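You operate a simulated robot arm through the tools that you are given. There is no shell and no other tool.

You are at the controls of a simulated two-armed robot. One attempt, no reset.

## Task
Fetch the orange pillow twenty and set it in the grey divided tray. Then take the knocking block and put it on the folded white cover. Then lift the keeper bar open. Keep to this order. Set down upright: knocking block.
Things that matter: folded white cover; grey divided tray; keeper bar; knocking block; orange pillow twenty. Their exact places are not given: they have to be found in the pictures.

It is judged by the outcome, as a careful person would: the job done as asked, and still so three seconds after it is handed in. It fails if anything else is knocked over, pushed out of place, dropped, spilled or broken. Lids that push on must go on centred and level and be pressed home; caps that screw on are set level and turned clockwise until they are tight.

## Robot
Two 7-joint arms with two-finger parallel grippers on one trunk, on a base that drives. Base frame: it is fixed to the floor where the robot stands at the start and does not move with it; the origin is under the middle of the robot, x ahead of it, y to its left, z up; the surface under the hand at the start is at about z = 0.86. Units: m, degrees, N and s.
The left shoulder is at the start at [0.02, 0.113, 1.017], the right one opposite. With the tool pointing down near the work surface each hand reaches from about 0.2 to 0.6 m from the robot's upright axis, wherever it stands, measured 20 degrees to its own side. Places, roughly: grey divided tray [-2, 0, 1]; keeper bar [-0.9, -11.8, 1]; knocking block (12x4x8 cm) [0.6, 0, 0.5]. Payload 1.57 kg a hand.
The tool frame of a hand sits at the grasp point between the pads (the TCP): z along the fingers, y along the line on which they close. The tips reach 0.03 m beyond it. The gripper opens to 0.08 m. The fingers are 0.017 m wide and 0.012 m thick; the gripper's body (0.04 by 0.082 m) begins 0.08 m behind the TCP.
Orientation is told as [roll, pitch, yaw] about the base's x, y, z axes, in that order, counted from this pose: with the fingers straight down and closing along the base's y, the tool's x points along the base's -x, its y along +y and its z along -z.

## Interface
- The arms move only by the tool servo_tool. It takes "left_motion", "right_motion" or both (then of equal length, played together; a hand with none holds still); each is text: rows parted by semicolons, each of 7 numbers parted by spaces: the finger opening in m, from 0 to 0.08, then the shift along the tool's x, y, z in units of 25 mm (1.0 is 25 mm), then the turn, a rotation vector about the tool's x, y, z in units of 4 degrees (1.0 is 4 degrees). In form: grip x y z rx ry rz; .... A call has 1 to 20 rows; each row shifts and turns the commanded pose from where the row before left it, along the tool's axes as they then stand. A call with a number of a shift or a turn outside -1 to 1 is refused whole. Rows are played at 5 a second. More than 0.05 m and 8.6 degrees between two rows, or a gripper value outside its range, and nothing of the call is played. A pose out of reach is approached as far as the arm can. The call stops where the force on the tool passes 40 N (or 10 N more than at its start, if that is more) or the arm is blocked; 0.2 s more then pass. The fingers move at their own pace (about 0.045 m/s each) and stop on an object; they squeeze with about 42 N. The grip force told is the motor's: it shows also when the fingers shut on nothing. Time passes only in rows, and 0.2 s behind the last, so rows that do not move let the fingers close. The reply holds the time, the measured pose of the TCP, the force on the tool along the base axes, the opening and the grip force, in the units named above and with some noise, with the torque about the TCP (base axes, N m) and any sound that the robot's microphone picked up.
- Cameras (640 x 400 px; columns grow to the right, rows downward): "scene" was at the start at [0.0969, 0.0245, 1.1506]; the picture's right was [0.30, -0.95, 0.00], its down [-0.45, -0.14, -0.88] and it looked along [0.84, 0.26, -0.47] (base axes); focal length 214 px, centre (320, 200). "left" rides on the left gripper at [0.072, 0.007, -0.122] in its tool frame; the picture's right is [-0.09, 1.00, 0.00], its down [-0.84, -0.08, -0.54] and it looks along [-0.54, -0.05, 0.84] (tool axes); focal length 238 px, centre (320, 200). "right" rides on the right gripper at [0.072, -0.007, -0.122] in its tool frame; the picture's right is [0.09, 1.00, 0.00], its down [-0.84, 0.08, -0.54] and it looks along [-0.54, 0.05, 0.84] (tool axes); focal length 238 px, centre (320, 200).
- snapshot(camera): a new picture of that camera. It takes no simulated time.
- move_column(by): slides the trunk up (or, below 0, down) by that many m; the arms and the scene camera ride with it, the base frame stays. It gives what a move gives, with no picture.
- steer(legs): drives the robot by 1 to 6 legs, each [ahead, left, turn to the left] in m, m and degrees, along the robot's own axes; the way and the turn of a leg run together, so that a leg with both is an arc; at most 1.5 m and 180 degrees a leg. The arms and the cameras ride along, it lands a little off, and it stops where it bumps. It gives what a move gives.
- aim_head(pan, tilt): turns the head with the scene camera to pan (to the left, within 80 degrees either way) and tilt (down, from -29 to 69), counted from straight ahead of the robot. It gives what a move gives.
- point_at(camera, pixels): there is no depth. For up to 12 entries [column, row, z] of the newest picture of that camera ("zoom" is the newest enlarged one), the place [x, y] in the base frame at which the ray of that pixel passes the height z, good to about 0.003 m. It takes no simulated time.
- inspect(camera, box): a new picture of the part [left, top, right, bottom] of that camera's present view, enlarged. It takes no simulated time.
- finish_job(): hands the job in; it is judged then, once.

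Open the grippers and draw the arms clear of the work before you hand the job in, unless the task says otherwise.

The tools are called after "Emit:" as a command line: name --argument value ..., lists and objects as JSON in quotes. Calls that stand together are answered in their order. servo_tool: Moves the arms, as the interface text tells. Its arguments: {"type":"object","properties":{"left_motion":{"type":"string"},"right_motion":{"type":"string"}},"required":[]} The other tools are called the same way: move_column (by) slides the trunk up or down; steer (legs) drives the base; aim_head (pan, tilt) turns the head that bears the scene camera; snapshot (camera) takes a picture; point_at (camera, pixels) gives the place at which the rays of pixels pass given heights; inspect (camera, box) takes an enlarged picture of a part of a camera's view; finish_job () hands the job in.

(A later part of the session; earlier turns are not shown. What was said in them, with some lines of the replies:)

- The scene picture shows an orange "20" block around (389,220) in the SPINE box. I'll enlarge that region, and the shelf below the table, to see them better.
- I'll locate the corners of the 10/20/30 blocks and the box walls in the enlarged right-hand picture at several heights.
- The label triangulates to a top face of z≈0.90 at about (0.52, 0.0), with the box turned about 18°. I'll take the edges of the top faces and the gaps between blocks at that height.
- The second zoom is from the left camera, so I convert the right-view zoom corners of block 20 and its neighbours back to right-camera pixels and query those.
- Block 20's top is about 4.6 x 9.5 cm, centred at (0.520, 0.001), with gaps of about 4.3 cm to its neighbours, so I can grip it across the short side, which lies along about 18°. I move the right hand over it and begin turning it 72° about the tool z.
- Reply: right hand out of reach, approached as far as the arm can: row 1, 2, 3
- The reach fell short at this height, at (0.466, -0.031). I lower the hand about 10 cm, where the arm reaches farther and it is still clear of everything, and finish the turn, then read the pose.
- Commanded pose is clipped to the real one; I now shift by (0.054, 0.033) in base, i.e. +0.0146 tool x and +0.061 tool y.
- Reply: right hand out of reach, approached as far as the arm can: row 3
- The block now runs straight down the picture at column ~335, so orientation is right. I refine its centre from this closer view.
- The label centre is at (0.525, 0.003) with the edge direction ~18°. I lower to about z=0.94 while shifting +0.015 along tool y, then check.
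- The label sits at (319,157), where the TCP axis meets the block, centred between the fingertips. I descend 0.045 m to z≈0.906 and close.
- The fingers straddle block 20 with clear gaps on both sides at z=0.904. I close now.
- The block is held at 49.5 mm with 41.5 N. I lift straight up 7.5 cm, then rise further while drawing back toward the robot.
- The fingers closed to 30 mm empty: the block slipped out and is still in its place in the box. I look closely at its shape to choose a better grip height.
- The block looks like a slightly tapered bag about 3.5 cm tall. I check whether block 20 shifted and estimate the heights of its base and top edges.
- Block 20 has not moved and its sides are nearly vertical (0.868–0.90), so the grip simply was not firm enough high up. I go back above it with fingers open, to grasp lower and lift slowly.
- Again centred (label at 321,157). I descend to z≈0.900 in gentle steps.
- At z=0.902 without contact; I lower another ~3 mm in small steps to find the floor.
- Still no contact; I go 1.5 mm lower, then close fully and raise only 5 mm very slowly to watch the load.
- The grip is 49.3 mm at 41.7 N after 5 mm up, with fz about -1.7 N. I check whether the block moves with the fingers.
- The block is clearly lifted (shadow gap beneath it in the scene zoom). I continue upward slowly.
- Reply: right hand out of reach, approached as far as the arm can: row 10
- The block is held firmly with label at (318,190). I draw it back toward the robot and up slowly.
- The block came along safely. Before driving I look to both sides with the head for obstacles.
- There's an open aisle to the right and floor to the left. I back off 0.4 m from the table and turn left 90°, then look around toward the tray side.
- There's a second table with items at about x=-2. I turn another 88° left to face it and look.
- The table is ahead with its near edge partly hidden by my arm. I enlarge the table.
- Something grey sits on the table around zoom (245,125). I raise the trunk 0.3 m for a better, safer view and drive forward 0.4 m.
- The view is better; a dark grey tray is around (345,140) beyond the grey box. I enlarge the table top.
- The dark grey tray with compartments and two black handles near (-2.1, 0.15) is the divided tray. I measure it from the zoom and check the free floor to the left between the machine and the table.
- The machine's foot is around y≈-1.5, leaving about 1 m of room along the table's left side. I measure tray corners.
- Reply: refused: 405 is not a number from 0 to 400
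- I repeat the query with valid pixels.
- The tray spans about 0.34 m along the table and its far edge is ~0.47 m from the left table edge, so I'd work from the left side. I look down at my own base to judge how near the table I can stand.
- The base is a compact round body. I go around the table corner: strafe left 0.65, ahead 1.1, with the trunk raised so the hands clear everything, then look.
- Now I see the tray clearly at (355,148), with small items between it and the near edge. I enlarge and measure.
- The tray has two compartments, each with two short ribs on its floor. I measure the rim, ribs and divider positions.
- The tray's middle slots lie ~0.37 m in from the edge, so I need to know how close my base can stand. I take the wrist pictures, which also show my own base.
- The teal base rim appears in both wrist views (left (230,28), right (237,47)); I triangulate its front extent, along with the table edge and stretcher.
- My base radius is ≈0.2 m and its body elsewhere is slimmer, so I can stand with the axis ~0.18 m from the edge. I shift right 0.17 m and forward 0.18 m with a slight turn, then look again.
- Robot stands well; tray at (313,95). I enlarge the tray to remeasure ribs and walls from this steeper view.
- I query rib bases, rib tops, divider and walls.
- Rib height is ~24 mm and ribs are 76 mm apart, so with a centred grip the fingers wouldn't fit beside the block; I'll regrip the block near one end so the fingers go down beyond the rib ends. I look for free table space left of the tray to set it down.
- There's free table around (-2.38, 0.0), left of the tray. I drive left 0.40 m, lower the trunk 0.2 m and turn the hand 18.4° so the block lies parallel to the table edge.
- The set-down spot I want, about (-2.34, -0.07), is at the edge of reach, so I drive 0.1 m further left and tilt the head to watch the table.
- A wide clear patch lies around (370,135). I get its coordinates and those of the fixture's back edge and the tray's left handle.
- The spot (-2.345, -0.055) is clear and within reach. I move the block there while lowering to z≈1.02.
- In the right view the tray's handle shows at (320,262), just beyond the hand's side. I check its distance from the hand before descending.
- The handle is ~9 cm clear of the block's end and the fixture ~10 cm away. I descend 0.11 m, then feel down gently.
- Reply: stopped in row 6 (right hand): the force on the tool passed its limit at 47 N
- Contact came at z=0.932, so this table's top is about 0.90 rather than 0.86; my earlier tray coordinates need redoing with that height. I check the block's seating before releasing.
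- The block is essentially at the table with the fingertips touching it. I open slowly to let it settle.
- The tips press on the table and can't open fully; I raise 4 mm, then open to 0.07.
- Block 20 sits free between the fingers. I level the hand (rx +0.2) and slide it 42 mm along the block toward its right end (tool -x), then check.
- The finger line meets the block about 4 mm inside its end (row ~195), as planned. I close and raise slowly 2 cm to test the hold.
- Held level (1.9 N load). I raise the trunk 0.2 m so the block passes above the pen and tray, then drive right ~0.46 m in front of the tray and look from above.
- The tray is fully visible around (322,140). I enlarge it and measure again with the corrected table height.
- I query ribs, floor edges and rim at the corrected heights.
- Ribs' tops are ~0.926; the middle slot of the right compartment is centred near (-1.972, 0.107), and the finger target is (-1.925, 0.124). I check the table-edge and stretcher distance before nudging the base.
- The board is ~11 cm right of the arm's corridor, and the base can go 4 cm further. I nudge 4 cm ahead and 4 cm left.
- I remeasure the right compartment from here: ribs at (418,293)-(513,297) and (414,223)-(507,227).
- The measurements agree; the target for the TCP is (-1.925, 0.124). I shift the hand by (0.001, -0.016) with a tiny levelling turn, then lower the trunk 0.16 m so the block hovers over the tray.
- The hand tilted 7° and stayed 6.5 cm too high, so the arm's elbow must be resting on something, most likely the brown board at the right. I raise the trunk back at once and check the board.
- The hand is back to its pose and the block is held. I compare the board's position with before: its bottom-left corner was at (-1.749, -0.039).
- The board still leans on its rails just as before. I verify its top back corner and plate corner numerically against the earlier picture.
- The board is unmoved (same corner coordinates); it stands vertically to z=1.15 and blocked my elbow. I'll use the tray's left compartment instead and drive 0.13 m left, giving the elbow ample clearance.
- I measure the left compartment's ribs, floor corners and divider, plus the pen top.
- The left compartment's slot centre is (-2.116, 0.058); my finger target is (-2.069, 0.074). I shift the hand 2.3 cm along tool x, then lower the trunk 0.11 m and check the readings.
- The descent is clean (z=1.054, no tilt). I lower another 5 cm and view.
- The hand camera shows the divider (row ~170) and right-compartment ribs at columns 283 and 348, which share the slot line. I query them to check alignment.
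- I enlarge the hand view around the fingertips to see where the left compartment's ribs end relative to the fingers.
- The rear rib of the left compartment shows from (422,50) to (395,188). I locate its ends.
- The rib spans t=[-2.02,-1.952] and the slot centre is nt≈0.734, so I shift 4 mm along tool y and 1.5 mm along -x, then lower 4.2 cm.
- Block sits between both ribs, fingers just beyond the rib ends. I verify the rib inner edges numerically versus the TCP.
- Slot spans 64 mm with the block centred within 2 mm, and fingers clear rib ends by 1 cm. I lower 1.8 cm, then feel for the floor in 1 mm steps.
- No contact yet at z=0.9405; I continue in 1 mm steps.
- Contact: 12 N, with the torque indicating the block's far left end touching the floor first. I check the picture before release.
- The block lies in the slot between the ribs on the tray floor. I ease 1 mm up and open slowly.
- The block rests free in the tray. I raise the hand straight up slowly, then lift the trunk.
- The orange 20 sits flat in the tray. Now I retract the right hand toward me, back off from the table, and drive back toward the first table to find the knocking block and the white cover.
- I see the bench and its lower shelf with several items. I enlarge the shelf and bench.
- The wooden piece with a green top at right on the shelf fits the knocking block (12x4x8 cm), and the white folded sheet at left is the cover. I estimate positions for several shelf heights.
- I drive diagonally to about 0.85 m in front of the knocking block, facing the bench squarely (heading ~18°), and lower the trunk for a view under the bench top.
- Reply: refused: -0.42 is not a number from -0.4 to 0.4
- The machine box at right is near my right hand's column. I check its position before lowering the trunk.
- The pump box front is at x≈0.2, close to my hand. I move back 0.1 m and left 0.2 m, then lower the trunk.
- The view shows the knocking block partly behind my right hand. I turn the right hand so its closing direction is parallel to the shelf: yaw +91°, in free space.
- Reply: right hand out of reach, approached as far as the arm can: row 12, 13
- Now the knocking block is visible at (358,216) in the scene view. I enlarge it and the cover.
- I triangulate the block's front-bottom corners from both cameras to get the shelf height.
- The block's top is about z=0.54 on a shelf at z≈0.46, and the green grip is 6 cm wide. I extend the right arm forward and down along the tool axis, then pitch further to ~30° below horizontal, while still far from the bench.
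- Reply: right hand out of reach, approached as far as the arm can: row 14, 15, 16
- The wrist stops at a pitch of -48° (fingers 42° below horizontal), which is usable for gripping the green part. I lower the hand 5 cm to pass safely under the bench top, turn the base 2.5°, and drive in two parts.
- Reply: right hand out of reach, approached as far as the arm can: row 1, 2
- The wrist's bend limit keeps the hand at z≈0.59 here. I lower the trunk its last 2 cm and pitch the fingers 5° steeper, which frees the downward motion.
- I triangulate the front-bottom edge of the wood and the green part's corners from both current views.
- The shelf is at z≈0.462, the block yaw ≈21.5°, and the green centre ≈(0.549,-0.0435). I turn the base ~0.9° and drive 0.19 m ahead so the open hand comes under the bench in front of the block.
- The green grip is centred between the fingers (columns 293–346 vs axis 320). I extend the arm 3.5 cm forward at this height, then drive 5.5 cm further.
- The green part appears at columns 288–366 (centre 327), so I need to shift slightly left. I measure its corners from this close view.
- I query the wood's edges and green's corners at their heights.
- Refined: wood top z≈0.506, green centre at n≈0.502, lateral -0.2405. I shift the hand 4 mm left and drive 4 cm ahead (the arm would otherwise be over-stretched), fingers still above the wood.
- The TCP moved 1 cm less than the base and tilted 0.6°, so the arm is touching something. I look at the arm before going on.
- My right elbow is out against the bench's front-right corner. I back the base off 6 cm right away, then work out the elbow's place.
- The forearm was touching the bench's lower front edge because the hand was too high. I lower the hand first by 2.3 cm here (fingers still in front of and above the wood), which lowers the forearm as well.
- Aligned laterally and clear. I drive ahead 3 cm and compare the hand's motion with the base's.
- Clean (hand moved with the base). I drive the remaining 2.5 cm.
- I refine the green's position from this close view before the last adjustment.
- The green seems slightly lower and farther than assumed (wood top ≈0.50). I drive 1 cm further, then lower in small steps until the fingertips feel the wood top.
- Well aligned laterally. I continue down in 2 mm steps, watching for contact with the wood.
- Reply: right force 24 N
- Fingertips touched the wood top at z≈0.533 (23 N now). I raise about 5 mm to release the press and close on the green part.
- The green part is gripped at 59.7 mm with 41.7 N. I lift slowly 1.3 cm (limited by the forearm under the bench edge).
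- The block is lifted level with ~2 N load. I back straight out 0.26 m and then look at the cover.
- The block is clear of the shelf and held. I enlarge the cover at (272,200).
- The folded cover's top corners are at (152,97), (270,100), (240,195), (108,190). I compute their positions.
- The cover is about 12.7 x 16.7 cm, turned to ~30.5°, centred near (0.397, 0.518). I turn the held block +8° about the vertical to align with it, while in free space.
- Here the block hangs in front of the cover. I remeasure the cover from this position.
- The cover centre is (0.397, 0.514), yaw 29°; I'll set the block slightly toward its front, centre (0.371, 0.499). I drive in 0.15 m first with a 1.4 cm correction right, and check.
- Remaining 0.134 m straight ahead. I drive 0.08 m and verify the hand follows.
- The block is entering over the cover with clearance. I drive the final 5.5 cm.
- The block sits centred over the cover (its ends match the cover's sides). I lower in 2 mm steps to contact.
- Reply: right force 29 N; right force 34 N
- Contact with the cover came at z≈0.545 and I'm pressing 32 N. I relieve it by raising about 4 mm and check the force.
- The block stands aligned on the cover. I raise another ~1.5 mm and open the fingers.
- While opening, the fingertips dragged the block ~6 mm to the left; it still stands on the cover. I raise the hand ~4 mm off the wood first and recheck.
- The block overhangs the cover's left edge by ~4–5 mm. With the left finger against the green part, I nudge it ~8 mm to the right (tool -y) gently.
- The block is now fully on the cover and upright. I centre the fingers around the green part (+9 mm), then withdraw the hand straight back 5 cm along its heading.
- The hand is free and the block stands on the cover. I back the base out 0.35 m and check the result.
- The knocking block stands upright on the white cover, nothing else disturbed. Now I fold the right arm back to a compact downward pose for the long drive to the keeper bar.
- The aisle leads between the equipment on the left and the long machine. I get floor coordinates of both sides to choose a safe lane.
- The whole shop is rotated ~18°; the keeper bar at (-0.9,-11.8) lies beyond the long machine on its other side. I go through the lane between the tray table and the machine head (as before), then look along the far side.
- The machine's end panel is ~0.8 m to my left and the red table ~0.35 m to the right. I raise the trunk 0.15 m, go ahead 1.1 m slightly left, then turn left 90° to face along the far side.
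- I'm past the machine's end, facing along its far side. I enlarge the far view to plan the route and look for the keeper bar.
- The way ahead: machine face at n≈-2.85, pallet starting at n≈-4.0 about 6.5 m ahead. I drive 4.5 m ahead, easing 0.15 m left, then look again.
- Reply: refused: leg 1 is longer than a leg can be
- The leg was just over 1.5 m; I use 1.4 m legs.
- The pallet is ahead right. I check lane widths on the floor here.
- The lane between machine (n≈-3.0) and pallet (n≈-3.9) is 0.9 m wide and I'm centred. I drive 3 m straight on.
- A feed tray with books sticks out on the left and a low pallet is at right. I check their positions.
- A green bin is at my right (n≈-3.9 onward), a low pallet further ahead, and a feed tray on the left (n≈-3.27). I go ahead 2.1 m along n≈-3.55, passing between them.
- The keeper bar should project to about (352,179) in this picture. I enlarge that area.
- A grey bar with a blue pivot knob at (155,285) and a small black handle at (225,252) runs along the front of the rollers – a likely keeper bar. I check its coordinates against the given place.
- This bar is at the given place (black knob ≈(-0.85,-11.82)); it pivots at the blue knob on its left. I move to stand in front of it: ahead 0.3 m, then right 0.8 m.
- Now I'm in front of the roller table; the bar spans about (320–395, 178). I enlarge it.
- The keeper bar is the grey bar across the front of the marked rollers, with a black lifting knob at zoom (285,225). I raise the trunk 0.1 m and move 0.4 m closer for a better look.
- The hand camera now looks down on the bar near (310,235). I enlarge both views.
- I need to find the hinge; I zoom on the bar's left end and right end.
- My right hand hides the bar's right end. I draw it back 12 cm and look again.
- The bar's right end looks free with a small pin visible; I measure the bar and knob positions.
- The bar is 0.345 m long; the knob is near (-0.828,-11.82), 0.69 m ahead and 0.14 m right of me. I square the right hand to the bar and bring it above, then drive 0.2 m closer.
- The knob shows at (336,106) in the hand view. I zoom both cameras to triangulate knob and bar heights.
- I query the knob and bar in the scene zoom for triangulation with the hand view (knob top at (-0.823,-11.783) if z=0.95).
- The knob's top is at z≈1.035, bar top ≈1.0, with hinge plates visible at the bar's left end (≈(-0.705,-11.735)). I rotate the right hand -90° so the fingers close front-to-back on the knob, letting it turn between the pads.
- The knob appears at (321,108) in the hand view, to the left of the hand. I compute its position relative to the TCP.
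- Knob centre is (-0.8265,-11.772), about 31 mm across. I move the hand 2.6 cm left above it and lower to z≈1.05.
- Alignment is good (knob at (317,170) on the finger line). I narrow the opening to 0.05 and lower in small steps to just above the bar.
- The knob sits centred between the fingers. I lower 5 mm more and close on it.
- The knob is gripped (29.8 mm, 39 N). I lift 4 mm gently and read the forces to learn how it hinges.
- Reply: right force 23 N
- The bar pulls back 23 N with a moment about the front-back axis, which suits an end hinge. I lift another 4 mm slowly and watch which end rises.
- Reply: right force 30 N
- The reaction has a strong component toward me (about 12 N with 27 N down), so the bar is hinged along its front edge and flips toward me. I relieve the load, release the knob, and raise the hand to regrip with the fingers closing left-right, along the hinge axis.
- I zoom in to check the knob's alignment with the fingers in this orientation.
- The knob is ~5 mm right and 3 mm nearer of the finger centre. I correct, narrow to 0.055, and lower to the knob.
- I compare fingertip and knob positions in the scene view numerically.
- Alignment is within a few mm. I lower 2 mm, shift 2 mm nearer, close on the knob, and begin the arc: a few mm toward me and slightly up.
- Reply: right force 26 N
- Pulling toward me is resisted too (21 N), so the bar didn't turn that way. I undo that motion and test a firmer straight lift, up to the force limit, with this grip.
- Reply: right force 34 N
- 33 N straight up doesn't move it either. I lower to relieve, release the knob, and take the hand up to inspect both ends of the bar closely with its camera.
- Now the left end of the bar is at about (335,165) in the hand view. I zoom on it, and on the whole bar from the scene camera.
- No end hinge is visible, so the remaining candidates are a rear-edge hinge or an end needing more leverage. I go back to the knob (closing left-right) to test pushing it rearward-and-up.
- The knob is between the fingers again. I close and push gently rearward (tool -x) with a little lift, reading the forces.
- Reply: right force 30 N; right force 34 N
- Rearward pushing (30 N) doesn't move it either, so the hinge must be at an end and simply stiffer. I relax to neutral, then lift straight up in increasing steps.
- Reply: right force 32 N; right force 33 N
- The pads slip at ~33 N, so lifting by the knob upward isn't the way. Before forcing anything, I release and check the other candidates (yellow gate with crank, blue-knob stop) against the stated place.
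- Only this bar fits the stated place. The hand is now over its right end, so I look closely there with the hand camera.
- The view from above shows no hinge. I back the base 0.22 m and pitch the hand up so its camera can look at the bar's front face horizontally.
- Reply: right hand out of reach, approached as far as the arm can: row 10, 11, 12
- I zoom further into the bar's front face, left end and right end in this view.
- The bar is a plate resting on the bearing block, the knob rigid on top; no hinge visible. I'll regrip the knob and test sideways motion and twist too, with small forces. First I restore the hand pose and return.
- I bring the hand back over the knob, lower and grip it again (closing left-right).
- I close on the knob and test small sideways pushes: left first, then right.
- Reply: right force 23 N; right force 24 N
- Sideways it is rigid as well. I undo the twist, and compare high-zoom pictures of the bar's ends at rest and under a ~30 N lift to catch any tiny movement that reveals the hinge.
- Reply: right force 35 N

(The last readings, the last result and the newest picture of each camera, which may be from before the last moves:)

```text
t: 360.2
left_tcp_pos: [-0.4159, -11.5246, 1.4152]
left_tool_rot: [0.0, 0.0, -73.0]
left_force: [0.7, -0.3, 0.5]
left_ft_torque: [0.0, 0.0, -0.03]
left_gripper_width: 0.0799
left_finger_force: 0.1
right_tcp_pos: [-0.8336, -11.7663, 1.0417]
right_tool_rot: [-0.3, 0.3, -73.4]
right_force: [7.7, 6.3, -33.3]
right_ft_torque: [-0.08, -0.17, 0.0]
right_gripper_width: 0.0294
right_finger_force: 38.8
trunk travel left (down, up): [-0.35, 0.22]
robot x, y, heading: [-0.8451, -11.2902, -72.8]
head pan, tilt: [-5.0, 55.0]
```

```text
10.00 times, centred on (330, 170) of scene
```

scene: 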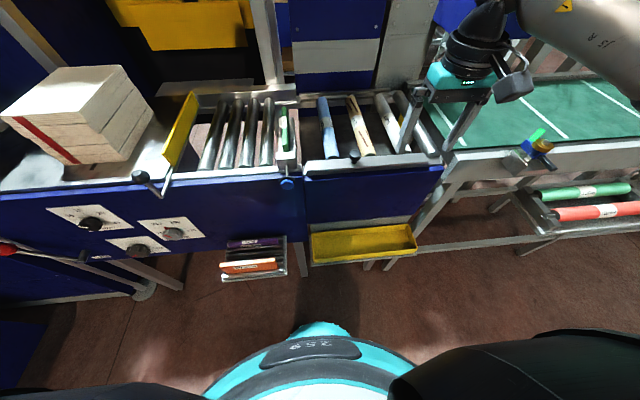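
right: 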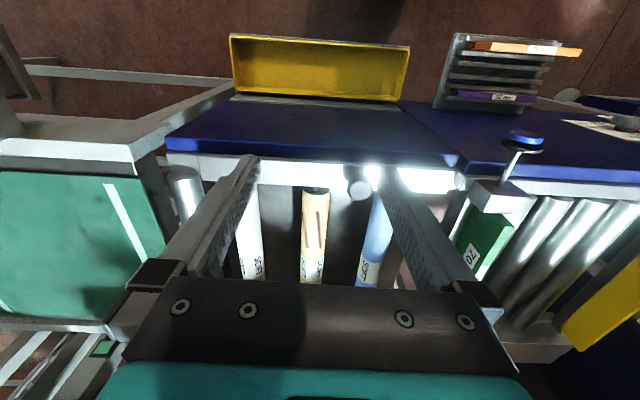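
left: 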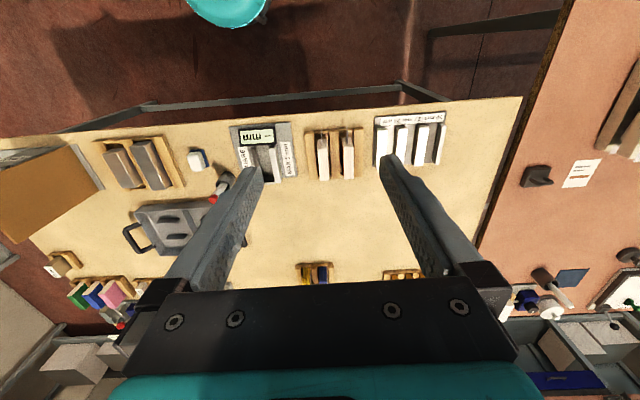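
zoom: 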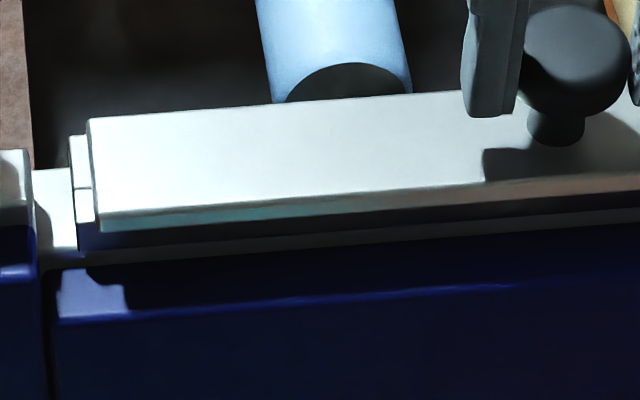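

Comparing the pictures, the bar's rear edge rose about 1 mm at both ends while the front edge stayed: it does hinge along the front edge, but moves slowly. I hold the lift for 4 s to see whether it keeps creeping.

Emit:
servo_tool --right_motion "0 0.02 0 0 0 0 0; 0 0.02 0 0 0 0 0; 0 0.02 0 0 0 0 0; 0 0.02 0 0 0 0 0; 0 0.02 0 0 0 0 0; 0 0.02 0 0 0 0 0; 0 0.02 0 0 0 0 0; 0 0.02 0 0 0 0 0; 0 0.02 0 0 0 0 0; 0 0.02 0 0 0 0 0; 0 0 0 0 0 0 0; 0 0 0 0 0 0 0; 0 0 0 0 0 0 0; 0 0 0 0 0 0 0; 0 0 0 0 0 0 0"

Emit:
inspect --camera "scene" --box '[300, 150, 360, 190]'

Emit:
inspect --camera "scene" --box '[395, 130, 455, 170]'

```text
t: 363.4
left_tcp_pos: [-0.4164, -11.527, 1.4154]
left_tool_rot: [0.0, 0.1, -73.1]
left_force: [-0.2, -0.7, -0.8]
left_ft_torque: [0.0, 0.0, -0.02]
left_gripper_width: 0.0798
left_finger_force: 0.0
right_tcp_pos: [-0.8336, -11.765, 1.0443]
right_tool_rot: [-0.1, -0.1, -73.5]
right_force: [7.3, -7.1, -26.9]
right_ft_torque: [-0.65, -0.33, -0.05]
right_gripper_width: 0.0296
right_finger_force: 39.2
trunk travel left (down, up): [-0.35, 0.22]
robot x, y, heading: [-0.8482, -11.2883, -73.0]
head pan, tilt: [-5.0, 55.0]
```

```text
10.00 times, centred on (330, 170) of scene
```

zoom: 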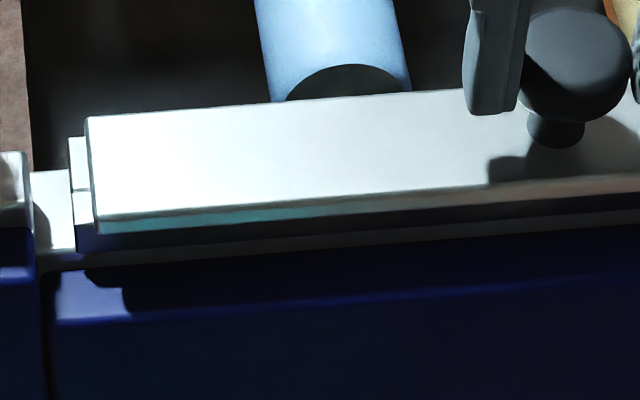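

```text
10.00 times, centred on (425, 150) of scene
```

zoom: 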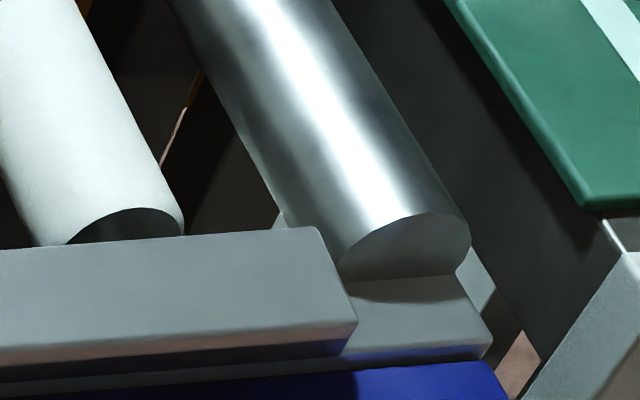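

The bar is indeed creeping open about its front edge (rear-right corner rose further), a very stiff, damped hinge. I now pull along the proper arc: more toward me, less up, and hold it for a few seconds.

Emit:
servo_tool --right_motion "0 0.08 0 0.05 0 0 0; 0 0.08 0 0.05 0 0 0; 0 0.04 0 0 0 0 0; 0 0 0 0 0 0 0; 0 0.02 0 0 0 0 0; 0 0.02 0 0 0 0 0; 0 0.02 0 0 0 0 0; 0 0.02 0 0 0 0 0; 0 0.02 0 0 0 0 0; 0 0.02 0 0 0 0 0; 0 0.02 0 0 0 0 0; 0 0.02 0 0 0 0 0; 0 0.02 0 0 0 0 0; 0 0.02 0 0 0 0 0; 0 0.02 0 0 0 0 0; 0 0 0 0 0 0 0"

Emit:
inspect --camera "scene" --box '[300, 150, 360, 190]'

Emit:
inspect --camera "scene" --box '[395, 130, 455, 170]'

```text
t: 366.8
left_tcp_pos: [-0.4182, -11.5241, 1.4148]
left_tool_rot: [0.0, 0.0, -73.0]
left_force: [0.0, 0.4, -0.7]
left_ft_torque: [0.02, 0.02, -0.02]
left_gripper_width: 0.0801
left_finger_force: 0.1
right_tcp_pos: [-0.8366, -11.7546, 1.0445]
right_tool_rot: [-0.1, -0.6, -73.5]
right_force: [5.1, -16.3, 10.1]
right_ft_torque: [-0.85, -0.25, 0.03]
right_gripper_width: 0.0281
right_finger_force: 38.4
trunk travel left (down, up): [-0.35, 0.22]
robot x, y, heading: [-0.8481, -11.2872, -72.8]
head pan, tilt: [-5.0, 55.0]
```

```text
10.00 times, centred on (330, 170) of scene
```

zoom: 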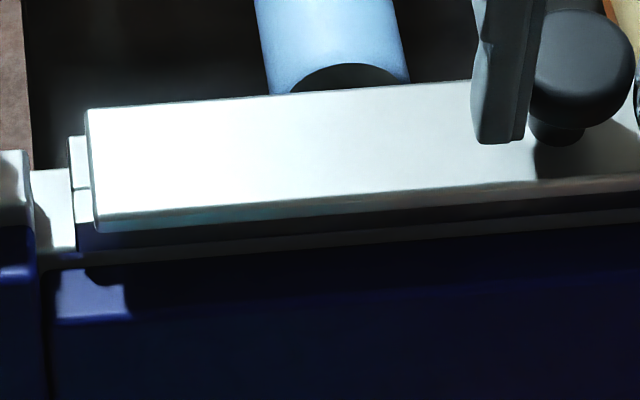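

```text
10.00 times, centred on (425, 150) of scene
```

zoom: 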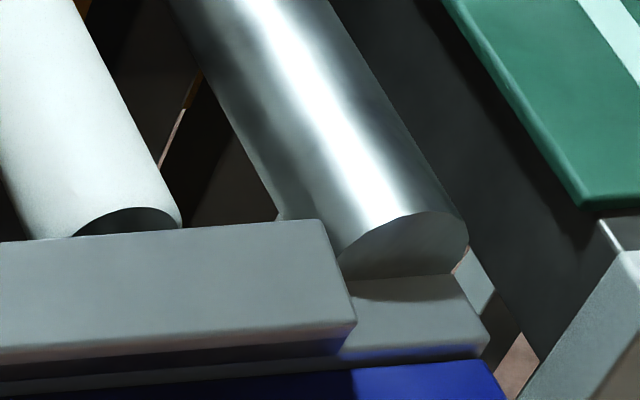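

It's opening now: the rear edge has lifted clearly at both ends. The hinge is heavily damped, so I continue slowly along the arc (toward me with slight rise) for 4 s per call.

Emit:
servo_tool --right_motion "0 0.03 0 -0.03 0 0 0; 0 0.03 0 -0.03 0 0 0; 0 0.025 0 -0.03 0 0 0; 0 0.025 0 -0.02 0 0 0; 0 0.025 0 -0.01 0 0 0; 0 0.025 0 -0.005 0 0 0; 0 0.025 0 -0.005 0 0 0; 0 0.025 0 -0.005 0 0 0; 0 0.025 0 -0.005 0 0 0; 0 0.025 0 -0.005 0 0 0; 0 0.025 0 -0.005 0 0 0; 0 0.025 0 0 0 0 0; 0 0.025 0 0 0 0 0; 0 0.025 0 0 0 0 0; 0 0.025 0 0 0 0 0; 0 0.025 0 0 0 0 0; 0 0.025 0 0 0 0 0; 0 0.025 0 0 0 0 0; 0 0.025 0 0 0 0 0; 0 0.025 0 0 0 0 0"

Emit:
inspect --camera "scene" --box '[290, 110, 450, 220]'

Emit:
inspect --camera "right" --box '[240, 120, 400, 240]'

```text
t: 371.0
left_tcp_pos: [-0.4193, -11.5239, 1.4163]
left_tool_rot: [0.0, -0.2, -72.9]
left_force: [0.6, 0.2, 0.2]
left_ft_torque: [0.03, -0.02, 0.02]
left_gripper_width: 0.0802
left_finger_force: 0.0
right_tcp_pos: [-0.8404, -11.7408, 1.0481]
right_tool_rot: [-0.1, -0.3, -73.4]
right_force: [0.0, 0.1, 1.1]
right_ft_torque: [-0.02, -0.01, 0.0]
right_gripper_width: 0.0
right_finger_force: 21.4
trunk travel left (down, up): [-0.35, 0.22]
robot x, y, heading: [-0.8475, -11.2879, -72.4]
head pan, tilt: [-5.0, 55.0]
```

```text
3.64 times, centred on (370, 165) of scene
```

zoom: 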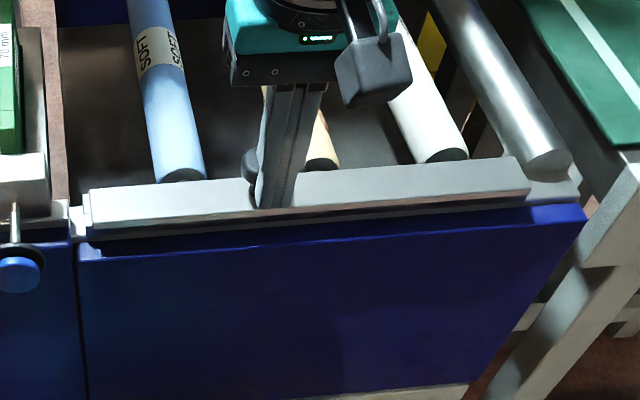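

```text
3.33 times, centred on (320, 180) of right
```

zoom: 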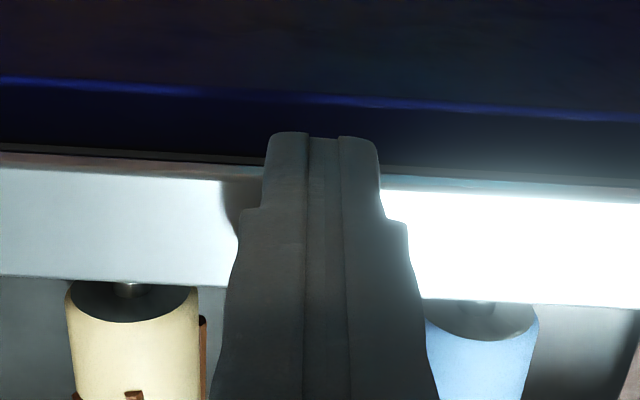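

The fingers slipped off and the bar fell shut: it is heavy rather than locked. Instead of gripping, I'll use the closed fingers behind the knob to pull it toward me, which can't slip. I raise, go 5 cm forward past the knob, and come down behind it.

Emit:
servo_tool --right_motion "0 0 0 -1 0 0 0; 0 0 0 -1 0 0 0; 0 -0.71 0.02 0 0 0 0; 0 -0.71 0.02 0 0 0 0; 0 -0.75 0 0 0 0 0; 0 0 0 1 0 0 0; 0 0 0 0.9 0 0 0; 0 0 0 0 0 0 0"

Emit:
inspect --camera "scene" --box '[290, 110, 450, 220]'

Emit:
inspect --camera "right" --box '[240, 100, 400, 240]'

```text
t: 372.8
left_tcp_pos: [-0.4181, -11.523, 1.4169]
left_tool_rot: [0.0, -0.1, -73.0]
left_force: [0.4, 0.5, -0.3]
left_ft_torque: [0.01, -0.01, 0.01]
left_gripper_width: 0.08
left_finger_force: 0.1
right_tcp_pos: [-0.8236, -11.7938, 1.0507]
right_tool_rot: [-0.1, -0.3, -73.3]
right_force: [0.8, 0.0, -0.7]
right_ft_torque: [0.0, 0.0, 0.01]
right_gripper_width: 0.0001
right_finger_force: 21.5
trunk travel left (down, up): [-0.35, 0.22]
robot x, y, heading: [-0.8522, -11.2818, -73.1]
head pan, tilt: [-5.0, 55.0]
```

```text
3.64 times, centred on (370, 165) of scene
```

zoom: 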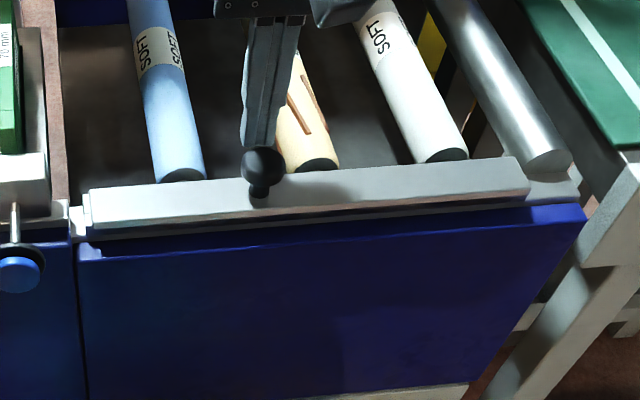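

```text
2.86 times, centred on (320, 170) of right
```

zoom: 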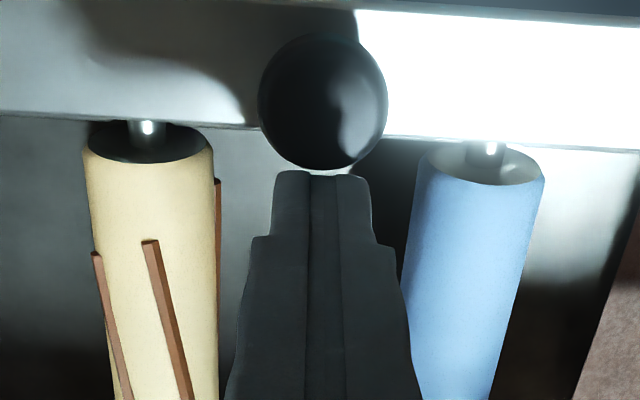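

The closed fingers stand right behind the knob. I pull toward me in 2.5 mm steps.

Emit:
servo_tool --right_motion "0 0.1 0 0 0 0 0; 0 0.1 0 0 0 0 0; 0 0.1 0 0 0 0 0; 0 0.1 0 0 0 0 0; 0 0.1 0 0 0 0 0; 0 0.1 0 0 0 0 0; 0 0 0 0 0 0 0"

Emit:
inspect --camera "scene" --box '[290, 110, 450, 220]'

```text
t: 374.4
left_tcp_pos: [-0.418, -11.5221, 1.4166]
left_tool_rot: [-0.1, -0.1, -73.0]
left_force: [-0.7, -0.2, 0.5]
left_ft_torque: [0.02, 0.0, -0.03]
left_gripper_width: 0.0799
left_finger_force: 0.0
right_tcp_pos: [-0.8285, -11.7782, 1.0506]
right_tool_rot: [-0.1, -0.3, -73.3]
right_force: [-0.2, -0.3, -0.6]
right_ft_torque: [0.02, -0.01, -0.03]
right_gripper_width: 0.0001
right_finger_force: 21.2
trunk travel left (down, up): [-0.35, 0.22]
robot x, y, heading: [-0.8507, -11.2863, -72.9]
head pan, tilt: [-5.0, 55.0]
```

```text
3.64 times, centred on (370, 165) of scene
```

zoom: 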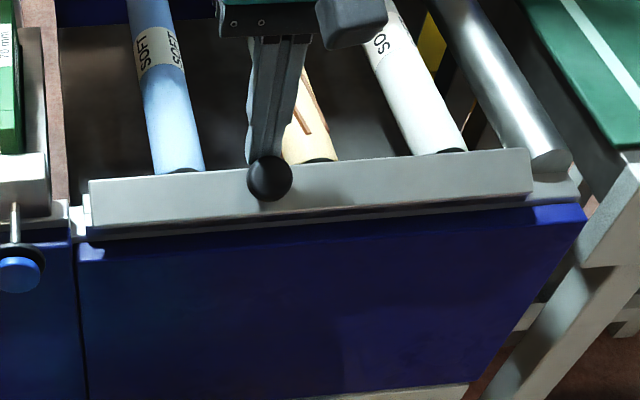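

The bar swung open roughly 25–30° easily. I continue pulling 2 cm toward me, slightly lower at the end.

Emit:
servo_tool --right_motion "0 0.1 0 0 0 0 0; 0 0.1 0 0 0 0 0; 0 0.1 0 0 0 0 0; 0 0.1 0 0 0 0 0; 0 0.1 0 0.02 0 0 0; 0 0.1 0 0.03 0 0 0; 0 0 0 0 0 0 0"

Emit:
inspect --camera "scene" --box '[290, 110, 450, 220]'

Emit:
inspect --camera "right" --box '[240, 100, 400, 240]'

```text
t: 376.0
left_tcp_pos: [-0.4194, -11.5234, 1.4165]
left_tool_rot: [0.1, -0.1, -73.0]
left_force: [-1.3, 1.1, 0.8]
left_ft_torque: [0.0, 0.0, -0.02]
left_gripper_width: 0.0798
left_finger_force: 0.1
right_tcp_pos: [-0.8347, -11.7643, 1.051]
right_tool_rot: [-0.2, -0.5, -73.5]
right_force: [-0.3, -3.1, 12.8]
right_ft_torque: [-0.09, 0.02, 0.02]
right_gripper_width: 0.0001
right_finger_force: 21.5
trunk travel left (down, up): [-0.35, 0.22]
robot x, y, heading: [-0.8493, -11.2887, -72.5]
head pan, tilt: [-5.0, 55.0]
```

```text
3.64 times, centred on (370, 165) of scene
```

zoom: 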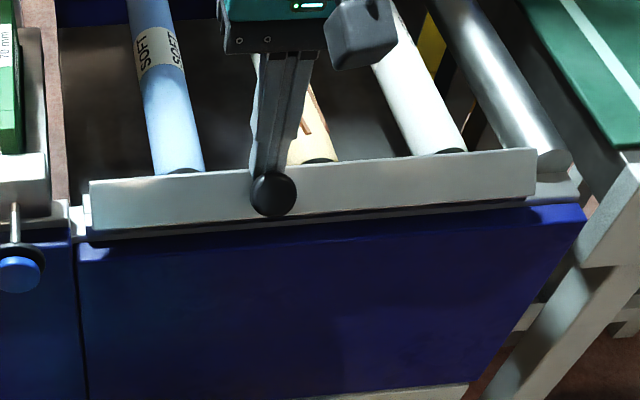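

```text
2.86 times, centred on (320, 170) of right
```

zoom: 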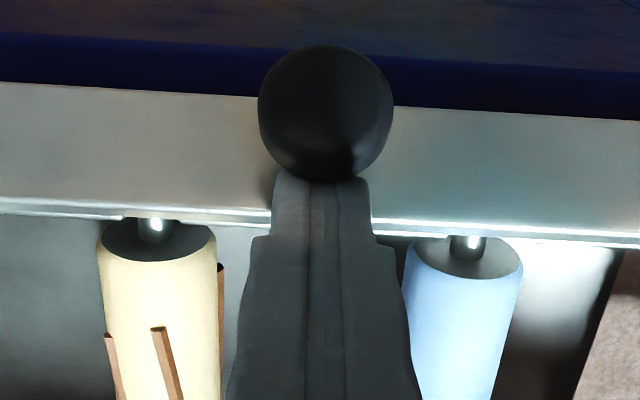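

The bar is about 50° open; the tips now press on the plate (13 N). I raise 6 mm and keep pulling on the knob.

Emit:
servo_tool --right_motion "0 0.05 0 -0.15 0 0 0; 0 0.08 0 -0.1 0 0 0; 0 0.1 0 0 0 0 0; 0 0.1 0 0 0 0 0; 0 0.1 0 0 0 0 0; 0 0.1 0 0.03 0 0 0; 0 0.1 0 0.05 0 0 0; 0 0 0 0 0 0 0"

Emit:
inspect --camera "scene" --box '[290, 110, 450, 220]'

Emit:
inspect --camera "right" --box '[240, 100, 400, 240]'

```text
t: 377.8
left_tcp_pos: [-0.4177, -11.5223, 1.4164]
left_tool_rot: [0.0, -0.2, -73.0]
left_force: [0.4, 0.6, 0.3]
left_ft_torque: [-0.02, -0.02, 0.01]
left_gripper_width: 0.0801
left_finger_force: 0.0
right_tcp_pos: [-0.8371, -11.7487, 1.0547]
right_tool_rot: [-0.1, -0.3, -73.5]
right_force: [-1.0, -1.3, 6.1]
right_ft_torque: [-0.11, -0.01, 0.0]
right_gripper_width: 0.0
right_finger_force: 21.8
trunk travel left (down, up): [-0.35, 0.22]
robot x, y, heading: [-0.851, -11.2876, -72.9]
head pan, tilt: [-5.0, 55.0]
```

```text
3.64 times, centred on (370, 165) of scene
```

zoom: 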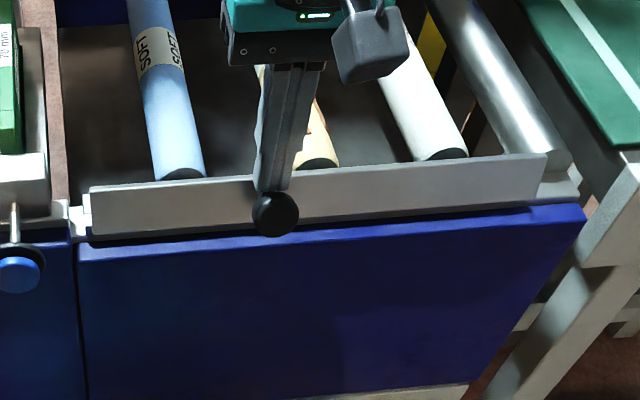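

```text
2.86 times, centred on (320, 170) of right
```

zoom: 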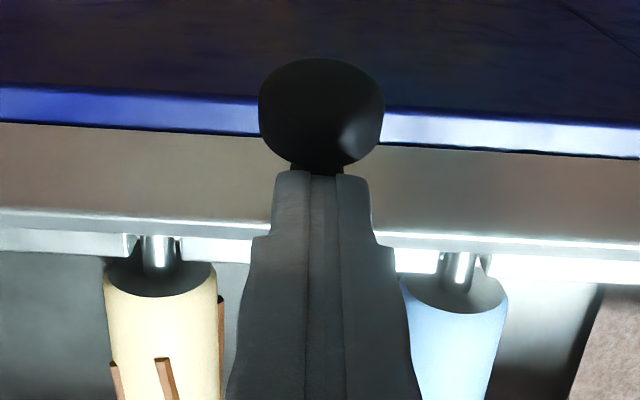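

Now ~70–75° open with the journals free. I raise the fingers, move them behind the plate, and push its back over toward me.

Emit:
servo_tool --right_motion "0 0 0 -0.8 0 0 0; 0 0 0 -0.8 0 0 0; 0 -0.5 0 0 0 0 0; 0 -0.5 0 0 0 0 0; 0 -0.45 0 0 0 0 0; 0 0 0 0 0 0 0"

Emit:
inspect --camera "scene" --box '[290, 110, 450, 220]'

Emit:
inspect --camera "right" --box '[240, 60, 400, 200]'

```text
t: 379.2
left_tcp_pos: [-0.4186, -11.5229, 1.4158]
left_tool_rot: [0.1, -0.1, -73.0]
left_force: [0.0, 0.7, 0.8]
left_ft_torque: [-0.01, 0.04, -0.01]
left_gripper_width: 0.0798
left_finger_force: 0.2
right_tcp_pos: [-0.8274, -11.7829, 1.0944]
right_tool_rot: [-0.1, -0.4, -73.5]
right_force: [0.0, -0.1, 0.1]
right_ft_torque: [-0.02, 0.0, 0.03]
right_gripper_width: 0.0
right_finger_force: 21.3
trunk travel left (down, up): [-0.35, 0.22]
robot x, y, heading: [-0.8463, -11.2909, -72.9]
head pan, tilt: [-5.0, 55.0]
```

```text
3.64 times, centred on (370, 165) of scene
```

zoom: 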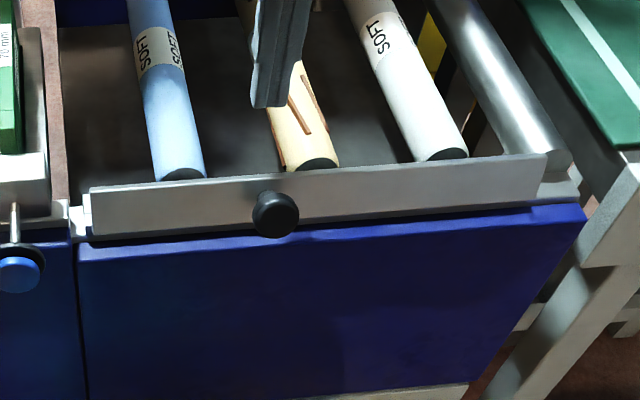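

```text
2.86 times, centred on (320, 130) of right
```

zoom: 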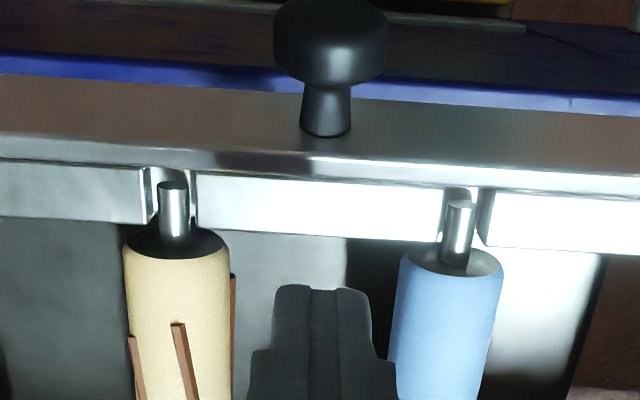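

The bar stays by itself at ~75°. I lower the closed fingers behind it and push it further over.

Emit:
servo_tool --right_motion "0 0 0 0.8 0 0 0; 0 0 0 0.8 0 0 0; 0 0 0 0.6 0 0 0; 0 0.1 0 0 0 0 0; 0 0.1 0 0 0 0 0; 0 0.1 0 0 0 0 0; 0 0.1 0 0 0 0 0; 0 0.1 0 0 0 0 0; 0 0.1 0 0 0 0 0; 0 0.1 0 0 0 0 0; 0 0.1 0 0 0 0 0; 0 0.1 0 0 0 0 0; 0 0.1 0 0 0 0 0; 0 0 0 0 0 0 0"

Emit:
inspect --camera "scene" --box '[290, 110, 450, 220]'

Emit:
inspect --camera "right" --box '[240, 60, 400, 200]'

```text
t: 382.2
left_tcp_pos: [-0.4188, -11.5229, 1.4145]
left_tool_rot: [0.1, -0.1, -73.0]
left_force: [-0.2, -0.6, 0.2]
left_ft_torque: [0.0, -0.02, 0.0]
left_gripper_width: 0.08
left_finger_force: 0.1
right_tcp_pos: [-0.8351, -11.7588, 1.0387]
right_tool_rot: [-0.2, -0.2, -73.4]
right_force: [0.1, 0.2, -0.2]
right_ft_torque: [-0.02, -0.02, -0.03]
right_gripper_width: 0.0
right_finger_force: 21.8
trunk travel left (down, up): [-0.35, 0.22]
robot x, y, heading: [-0.8499, -11.2892, -72.9]
head pan, tilt: [-5.0, 55.0]
```

```text
3.64 times, centred on (370, 165) of scene
```

zoom: 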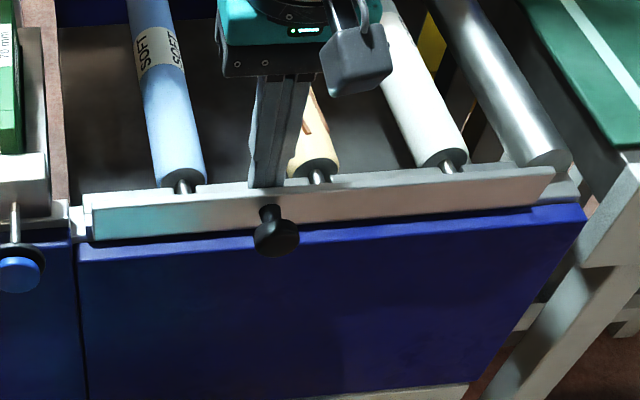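

```text
2.86 times, centred on (320, 130) of right
```

zoom: 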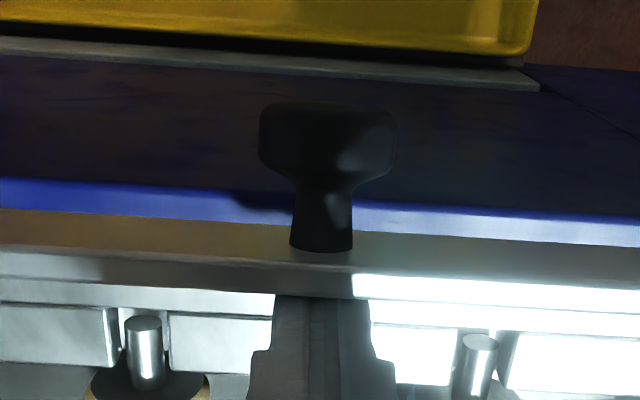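

It's now at or just past vertical. I push a bit more, feeling for the stop.

Emit:
servo_tool --right_motion "0 0.1 0 0 0 0 0; 0 0.1 0 0 0 0 0; 0 0.1 0 0 0 0 0; 0 0.1 0 0 0 0 0; 0 0.1 0 0 0 0 0; 0 0 0 0 0 0 0"

Emit:
inspect --camera "scene" --box '[290, 110, 450, 220]'

Emit:
inspect --camera "right" --box '[240, 60, 400, 200]'

```text
t: 383.6
left_tcp_pos: [-0.4177, -11.5275, 1.4147]
left_tool_rot: [-0.1, 0.2, -73.0]
left_force: [0.0, 0.0, -0.4]
left_ft_torque: [-0.01, 0.02, 0.0]
left_gripper_width: 0.0797
left_finger_force: 0.2
right_tcp_pos: [-0.8361, -11.7551, 1.0393]
right_tool_rot: [0.0, -1.2, -73.6]
right_force: [12.7, -34.1, 4.9]
right_ft_torque: [-1.0, -0.32, 0.05]
right_gripper_width: 0.0
right_finger_force: 21.4
trunk travel left (down, up): [-0.35, 0.22]
robot x, y, heading: [-0.8508, -11.286, -72.7]
head pan, tilt: [-5.0, 55.0]
```

```text
3.64 times, centred on (370, 165) of scene
```

zoom: 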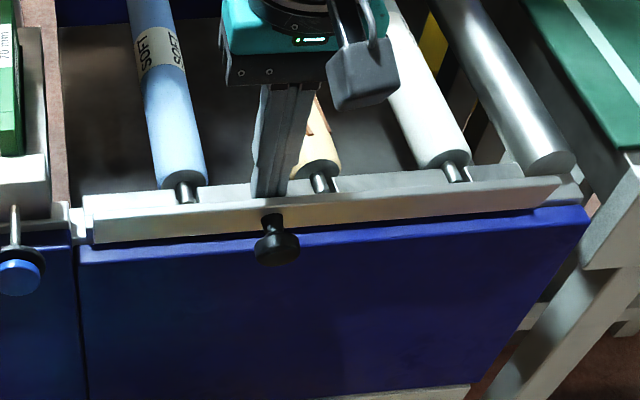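

```text
2.86 times, centred on (320, 130) of right
```

zoom: 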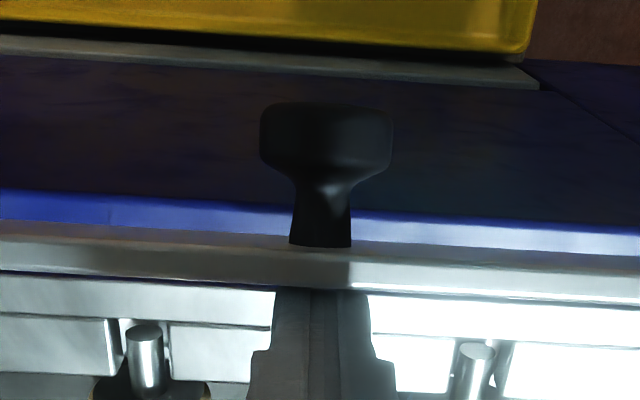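

The bar is at its end stop (34 N). I ease off, lift the fingers straight up and draw the arm clear.

Emit:
servo_tool --right_motion "0 -0.3 0 0 0 0 0; 0 -0.3 0 0 0 0 0; 0 0 0 -0.8 0 0 0; 0 0 0 -1 0 0 0; 0 0 0 -1 0 0 0; 0 0 0 -1 0 0 0; 0 0 0 -1 0 0 0; 0 0 0 -1 0 0 0; 0.04 1 0 0 0 0 0; 0.08 1 0 0 0 0 0; 0.08 1 0 0 0 0 0; 0.08 1 0 0 0 0 0; 0.08 0 0 0 0 0 0"

Emit:
steer --legs '[[-0.25, 0, 0]]'

Emit:
aim_head --pan -8 --tilt 45

Emit:
snapshot --camera "scene"

Emit:
inspect --camera "scene" --box '[280, 130, 420, 230]'

```text
t: 386.4
left_tcp_pos: [-0.4185, -11.5234, 1.4167]
left_tool_rot: [-0.1, 0.0, -72.9]
left_force: [0.3, -0.2, 0.8]
left_ft_torque: [0.01, 0.0, -0.01]
left_gripper_width: 0.0798
left_finger_force: 0.1
right_tcp_pos: [-0.8623, -11.6648, 1.1819]
right_tool_rot: [0.0, -0.2, -73.5]
right_force: [-0.6, 0.6, 0.2]
right_ft_torque: [0.0, 0.02, 0.02]
right_gripper_width: 0.0801
right_finger_force: 0.0
trunk travel left (down, up): [-0.35, 0.22]
robot x, y, heading: [-0.8519, -11.2863, -72.9]
head pan, tilt: [-5.0, 55.0]
```

```text
t: 388.2
left_tcp_pos: [-0.4912, -11.2864, 1.4165]
left_tool_rot: [-0.1, -0.2, -72.8]
left_force: [-0.4, -0.3, 1.1]
left_ft_torque: [-0.01, -0.02, -0.02]
left_gripper_width: 0.0802
left_finger_force: 0.0
right_tcp_pos: [-0.9328, -11.4322, 1.1833]
right_tool_rot: [0.0, -0.2, -73.3]
right_force: [0.3, 1.5, 0.5]
right_ft_torque: [-0.03, 0.0, 0.03]
right_gripper_width: 0.0801
right_finger_force: 0.1
trunk travel left (down, up): [-0.35, 0.22]
robot x, y, heading: [-0.9231, -11.0507, -72.7]
head pan, tilt: [-5.0, 55.0]
```

```text
t: 389.0
left_tcp_pos: [-0.4896, -11.2874, 1.416]
left_tool_rot: [-0.1, 0.0, -72.8]
left_force: [-0.1, -0.4, 0.0]
left_ft_torque: [-0.01, -0.03, -0.02]
left_gripper_width: 0.08
left_finger_force: 0.0
right_tcp_pos: [-0.9325, -11.4323, 1.1827]
right_tool_rot: [-0.1, -0.2, -73.2]
right_force: [0.0, -0.5, -0.5]
right_ft_torque: [0.0, -0.01, -0.01]
right_gripper_width: 0.08
right_finger_force: 0.0
trunk travel left (down, up): [-0.35, 0.22]
robot x, y, heading: [-0.9214, -11.0549, -72.6]
head pan, tilt: [-8.0, 45.0]
```

```text
taken
```

scene: 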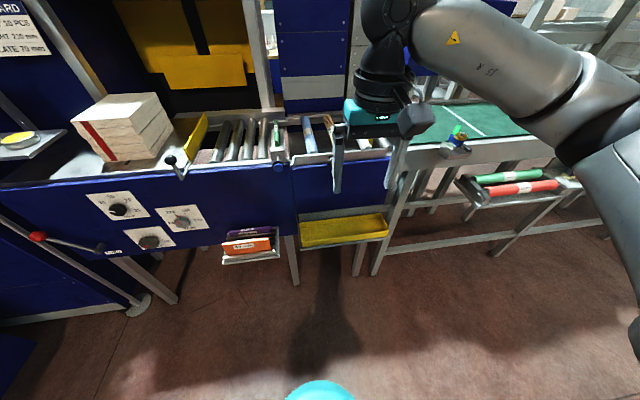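

```text
4.00 times, centred on (350, 180) of scene
```

zoom: 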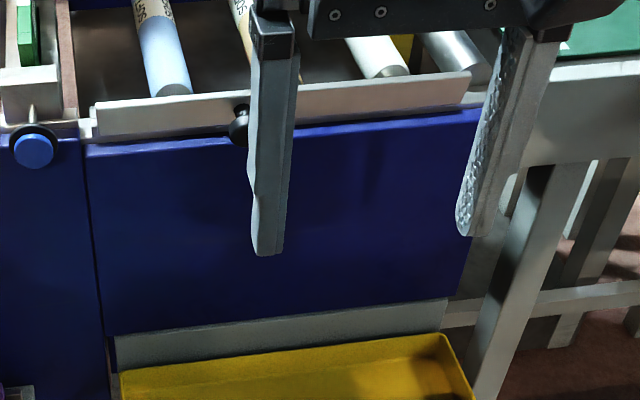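

The bar stands open with its knob facing me. I move the hand further aside, wait some seconds, and verify it stays.

Emit:
servo_tool --right_motion "0.08 0.3 -1 -0.5 0 0 0; 0.08 0.3 -1 -0.5 0 0 0; 0.08 0.3 -1 -0.5 0 0 0; 0.08 0.3 -1 -0.5 0 0 0; 0.08 0 -1 0 0 0 0; 0.08 0 0 0 0 0 0; 0.08 0 0 0 0 0 0; 0.08 0 0 0 0 0 0; 0.08 0 0 0 0 0 0; 0.08 0 0 0 0 0 0; 0.08 0 0 0 0 0 0; 0.08 0 0 0 0 0 0; 0.08 0 0 0 0 0 0; 0.08 0 0 0 0 0 0; 0.08 0 0 0 0 0 0"

Emit:
inspect --camera "scene" --box '[270, 100, 430, 220]'

```text
t: 392.2
left_tcp_pos: [-0.4901, -11.287, 1.4169]
left_tool_rot: [-0.1, -0.1, -72.8]
left_force: [0.0, 0.2, 0.5]
left_ft_torque: [0.0, 0.03, -0.02]
left_gripper_width: 0.0802
left_finger_force: 0.1
right_tcp_pos: [-1.0598, -11.4369, 1.2332]
right_tool_rot: [-0.1, -0.2, -73.2]
right_force: [1.3, -0.3, -0.6]
right_ft_torque: [0.02, 0.01, 0.01]
right_gripper_width: 0.08
right_finger_force: 0.0
trunk travel left (down, up): [-0.35, 0.22]
robot x, y, heading: [-0.9231, -11.0541, -72.7]
head pan, tilt: [-8.0, 45.0]
```

```text
3.33 times, centred on (350, 160) of scene
```

zoom: 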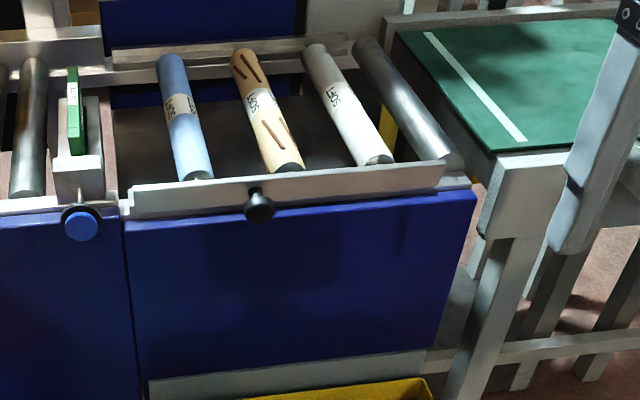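

The keeper bar stays upright and fully open, the rollers are undisturbed, and both grippers are open and clear of the work. The "20" is in the tray and the knocking block stands on the cover, so I hand the job in.

Emit:
finish_job

```text
The job is handed in.
```

I did all three steps in the order you gave and handed the job in.

1. **Orange pillow 20:** it lies flat in the left compartment of the grey divided tray, in the slot between the two short ribs. The first grip slipped before the block left its place, so I took it again lower down. I also set it down briefly on the tray's table to change the grip before placing it.
2. **Knocking block:** it stands upright, green part on top, on the folded white cover on the lower shelf. It sits towards the front of the cover. It shifted a few millimetres as I let go, so I nudged it back until it was fully on.
3. **Keeper bar:** it is hinged along its front edge and flips towards the operator. I opened it to its stop with the fingers behind the knob. It still stood open several seconds later, before hand-in, with the rollers in place.

**Contacts on the way:** my right arm touched two things by accident.
- **Board by the tray:** my elbow came down against the upright board marked SPRAY. I measured it afterwards and it had not moved.
- **First bench:** my forearm pressed against its lower front edge. The items on it looked undisturbed in later pictures.

I did not go back to look at the tray or the cover after driving to the keeper bar. Both were as described when I left them.
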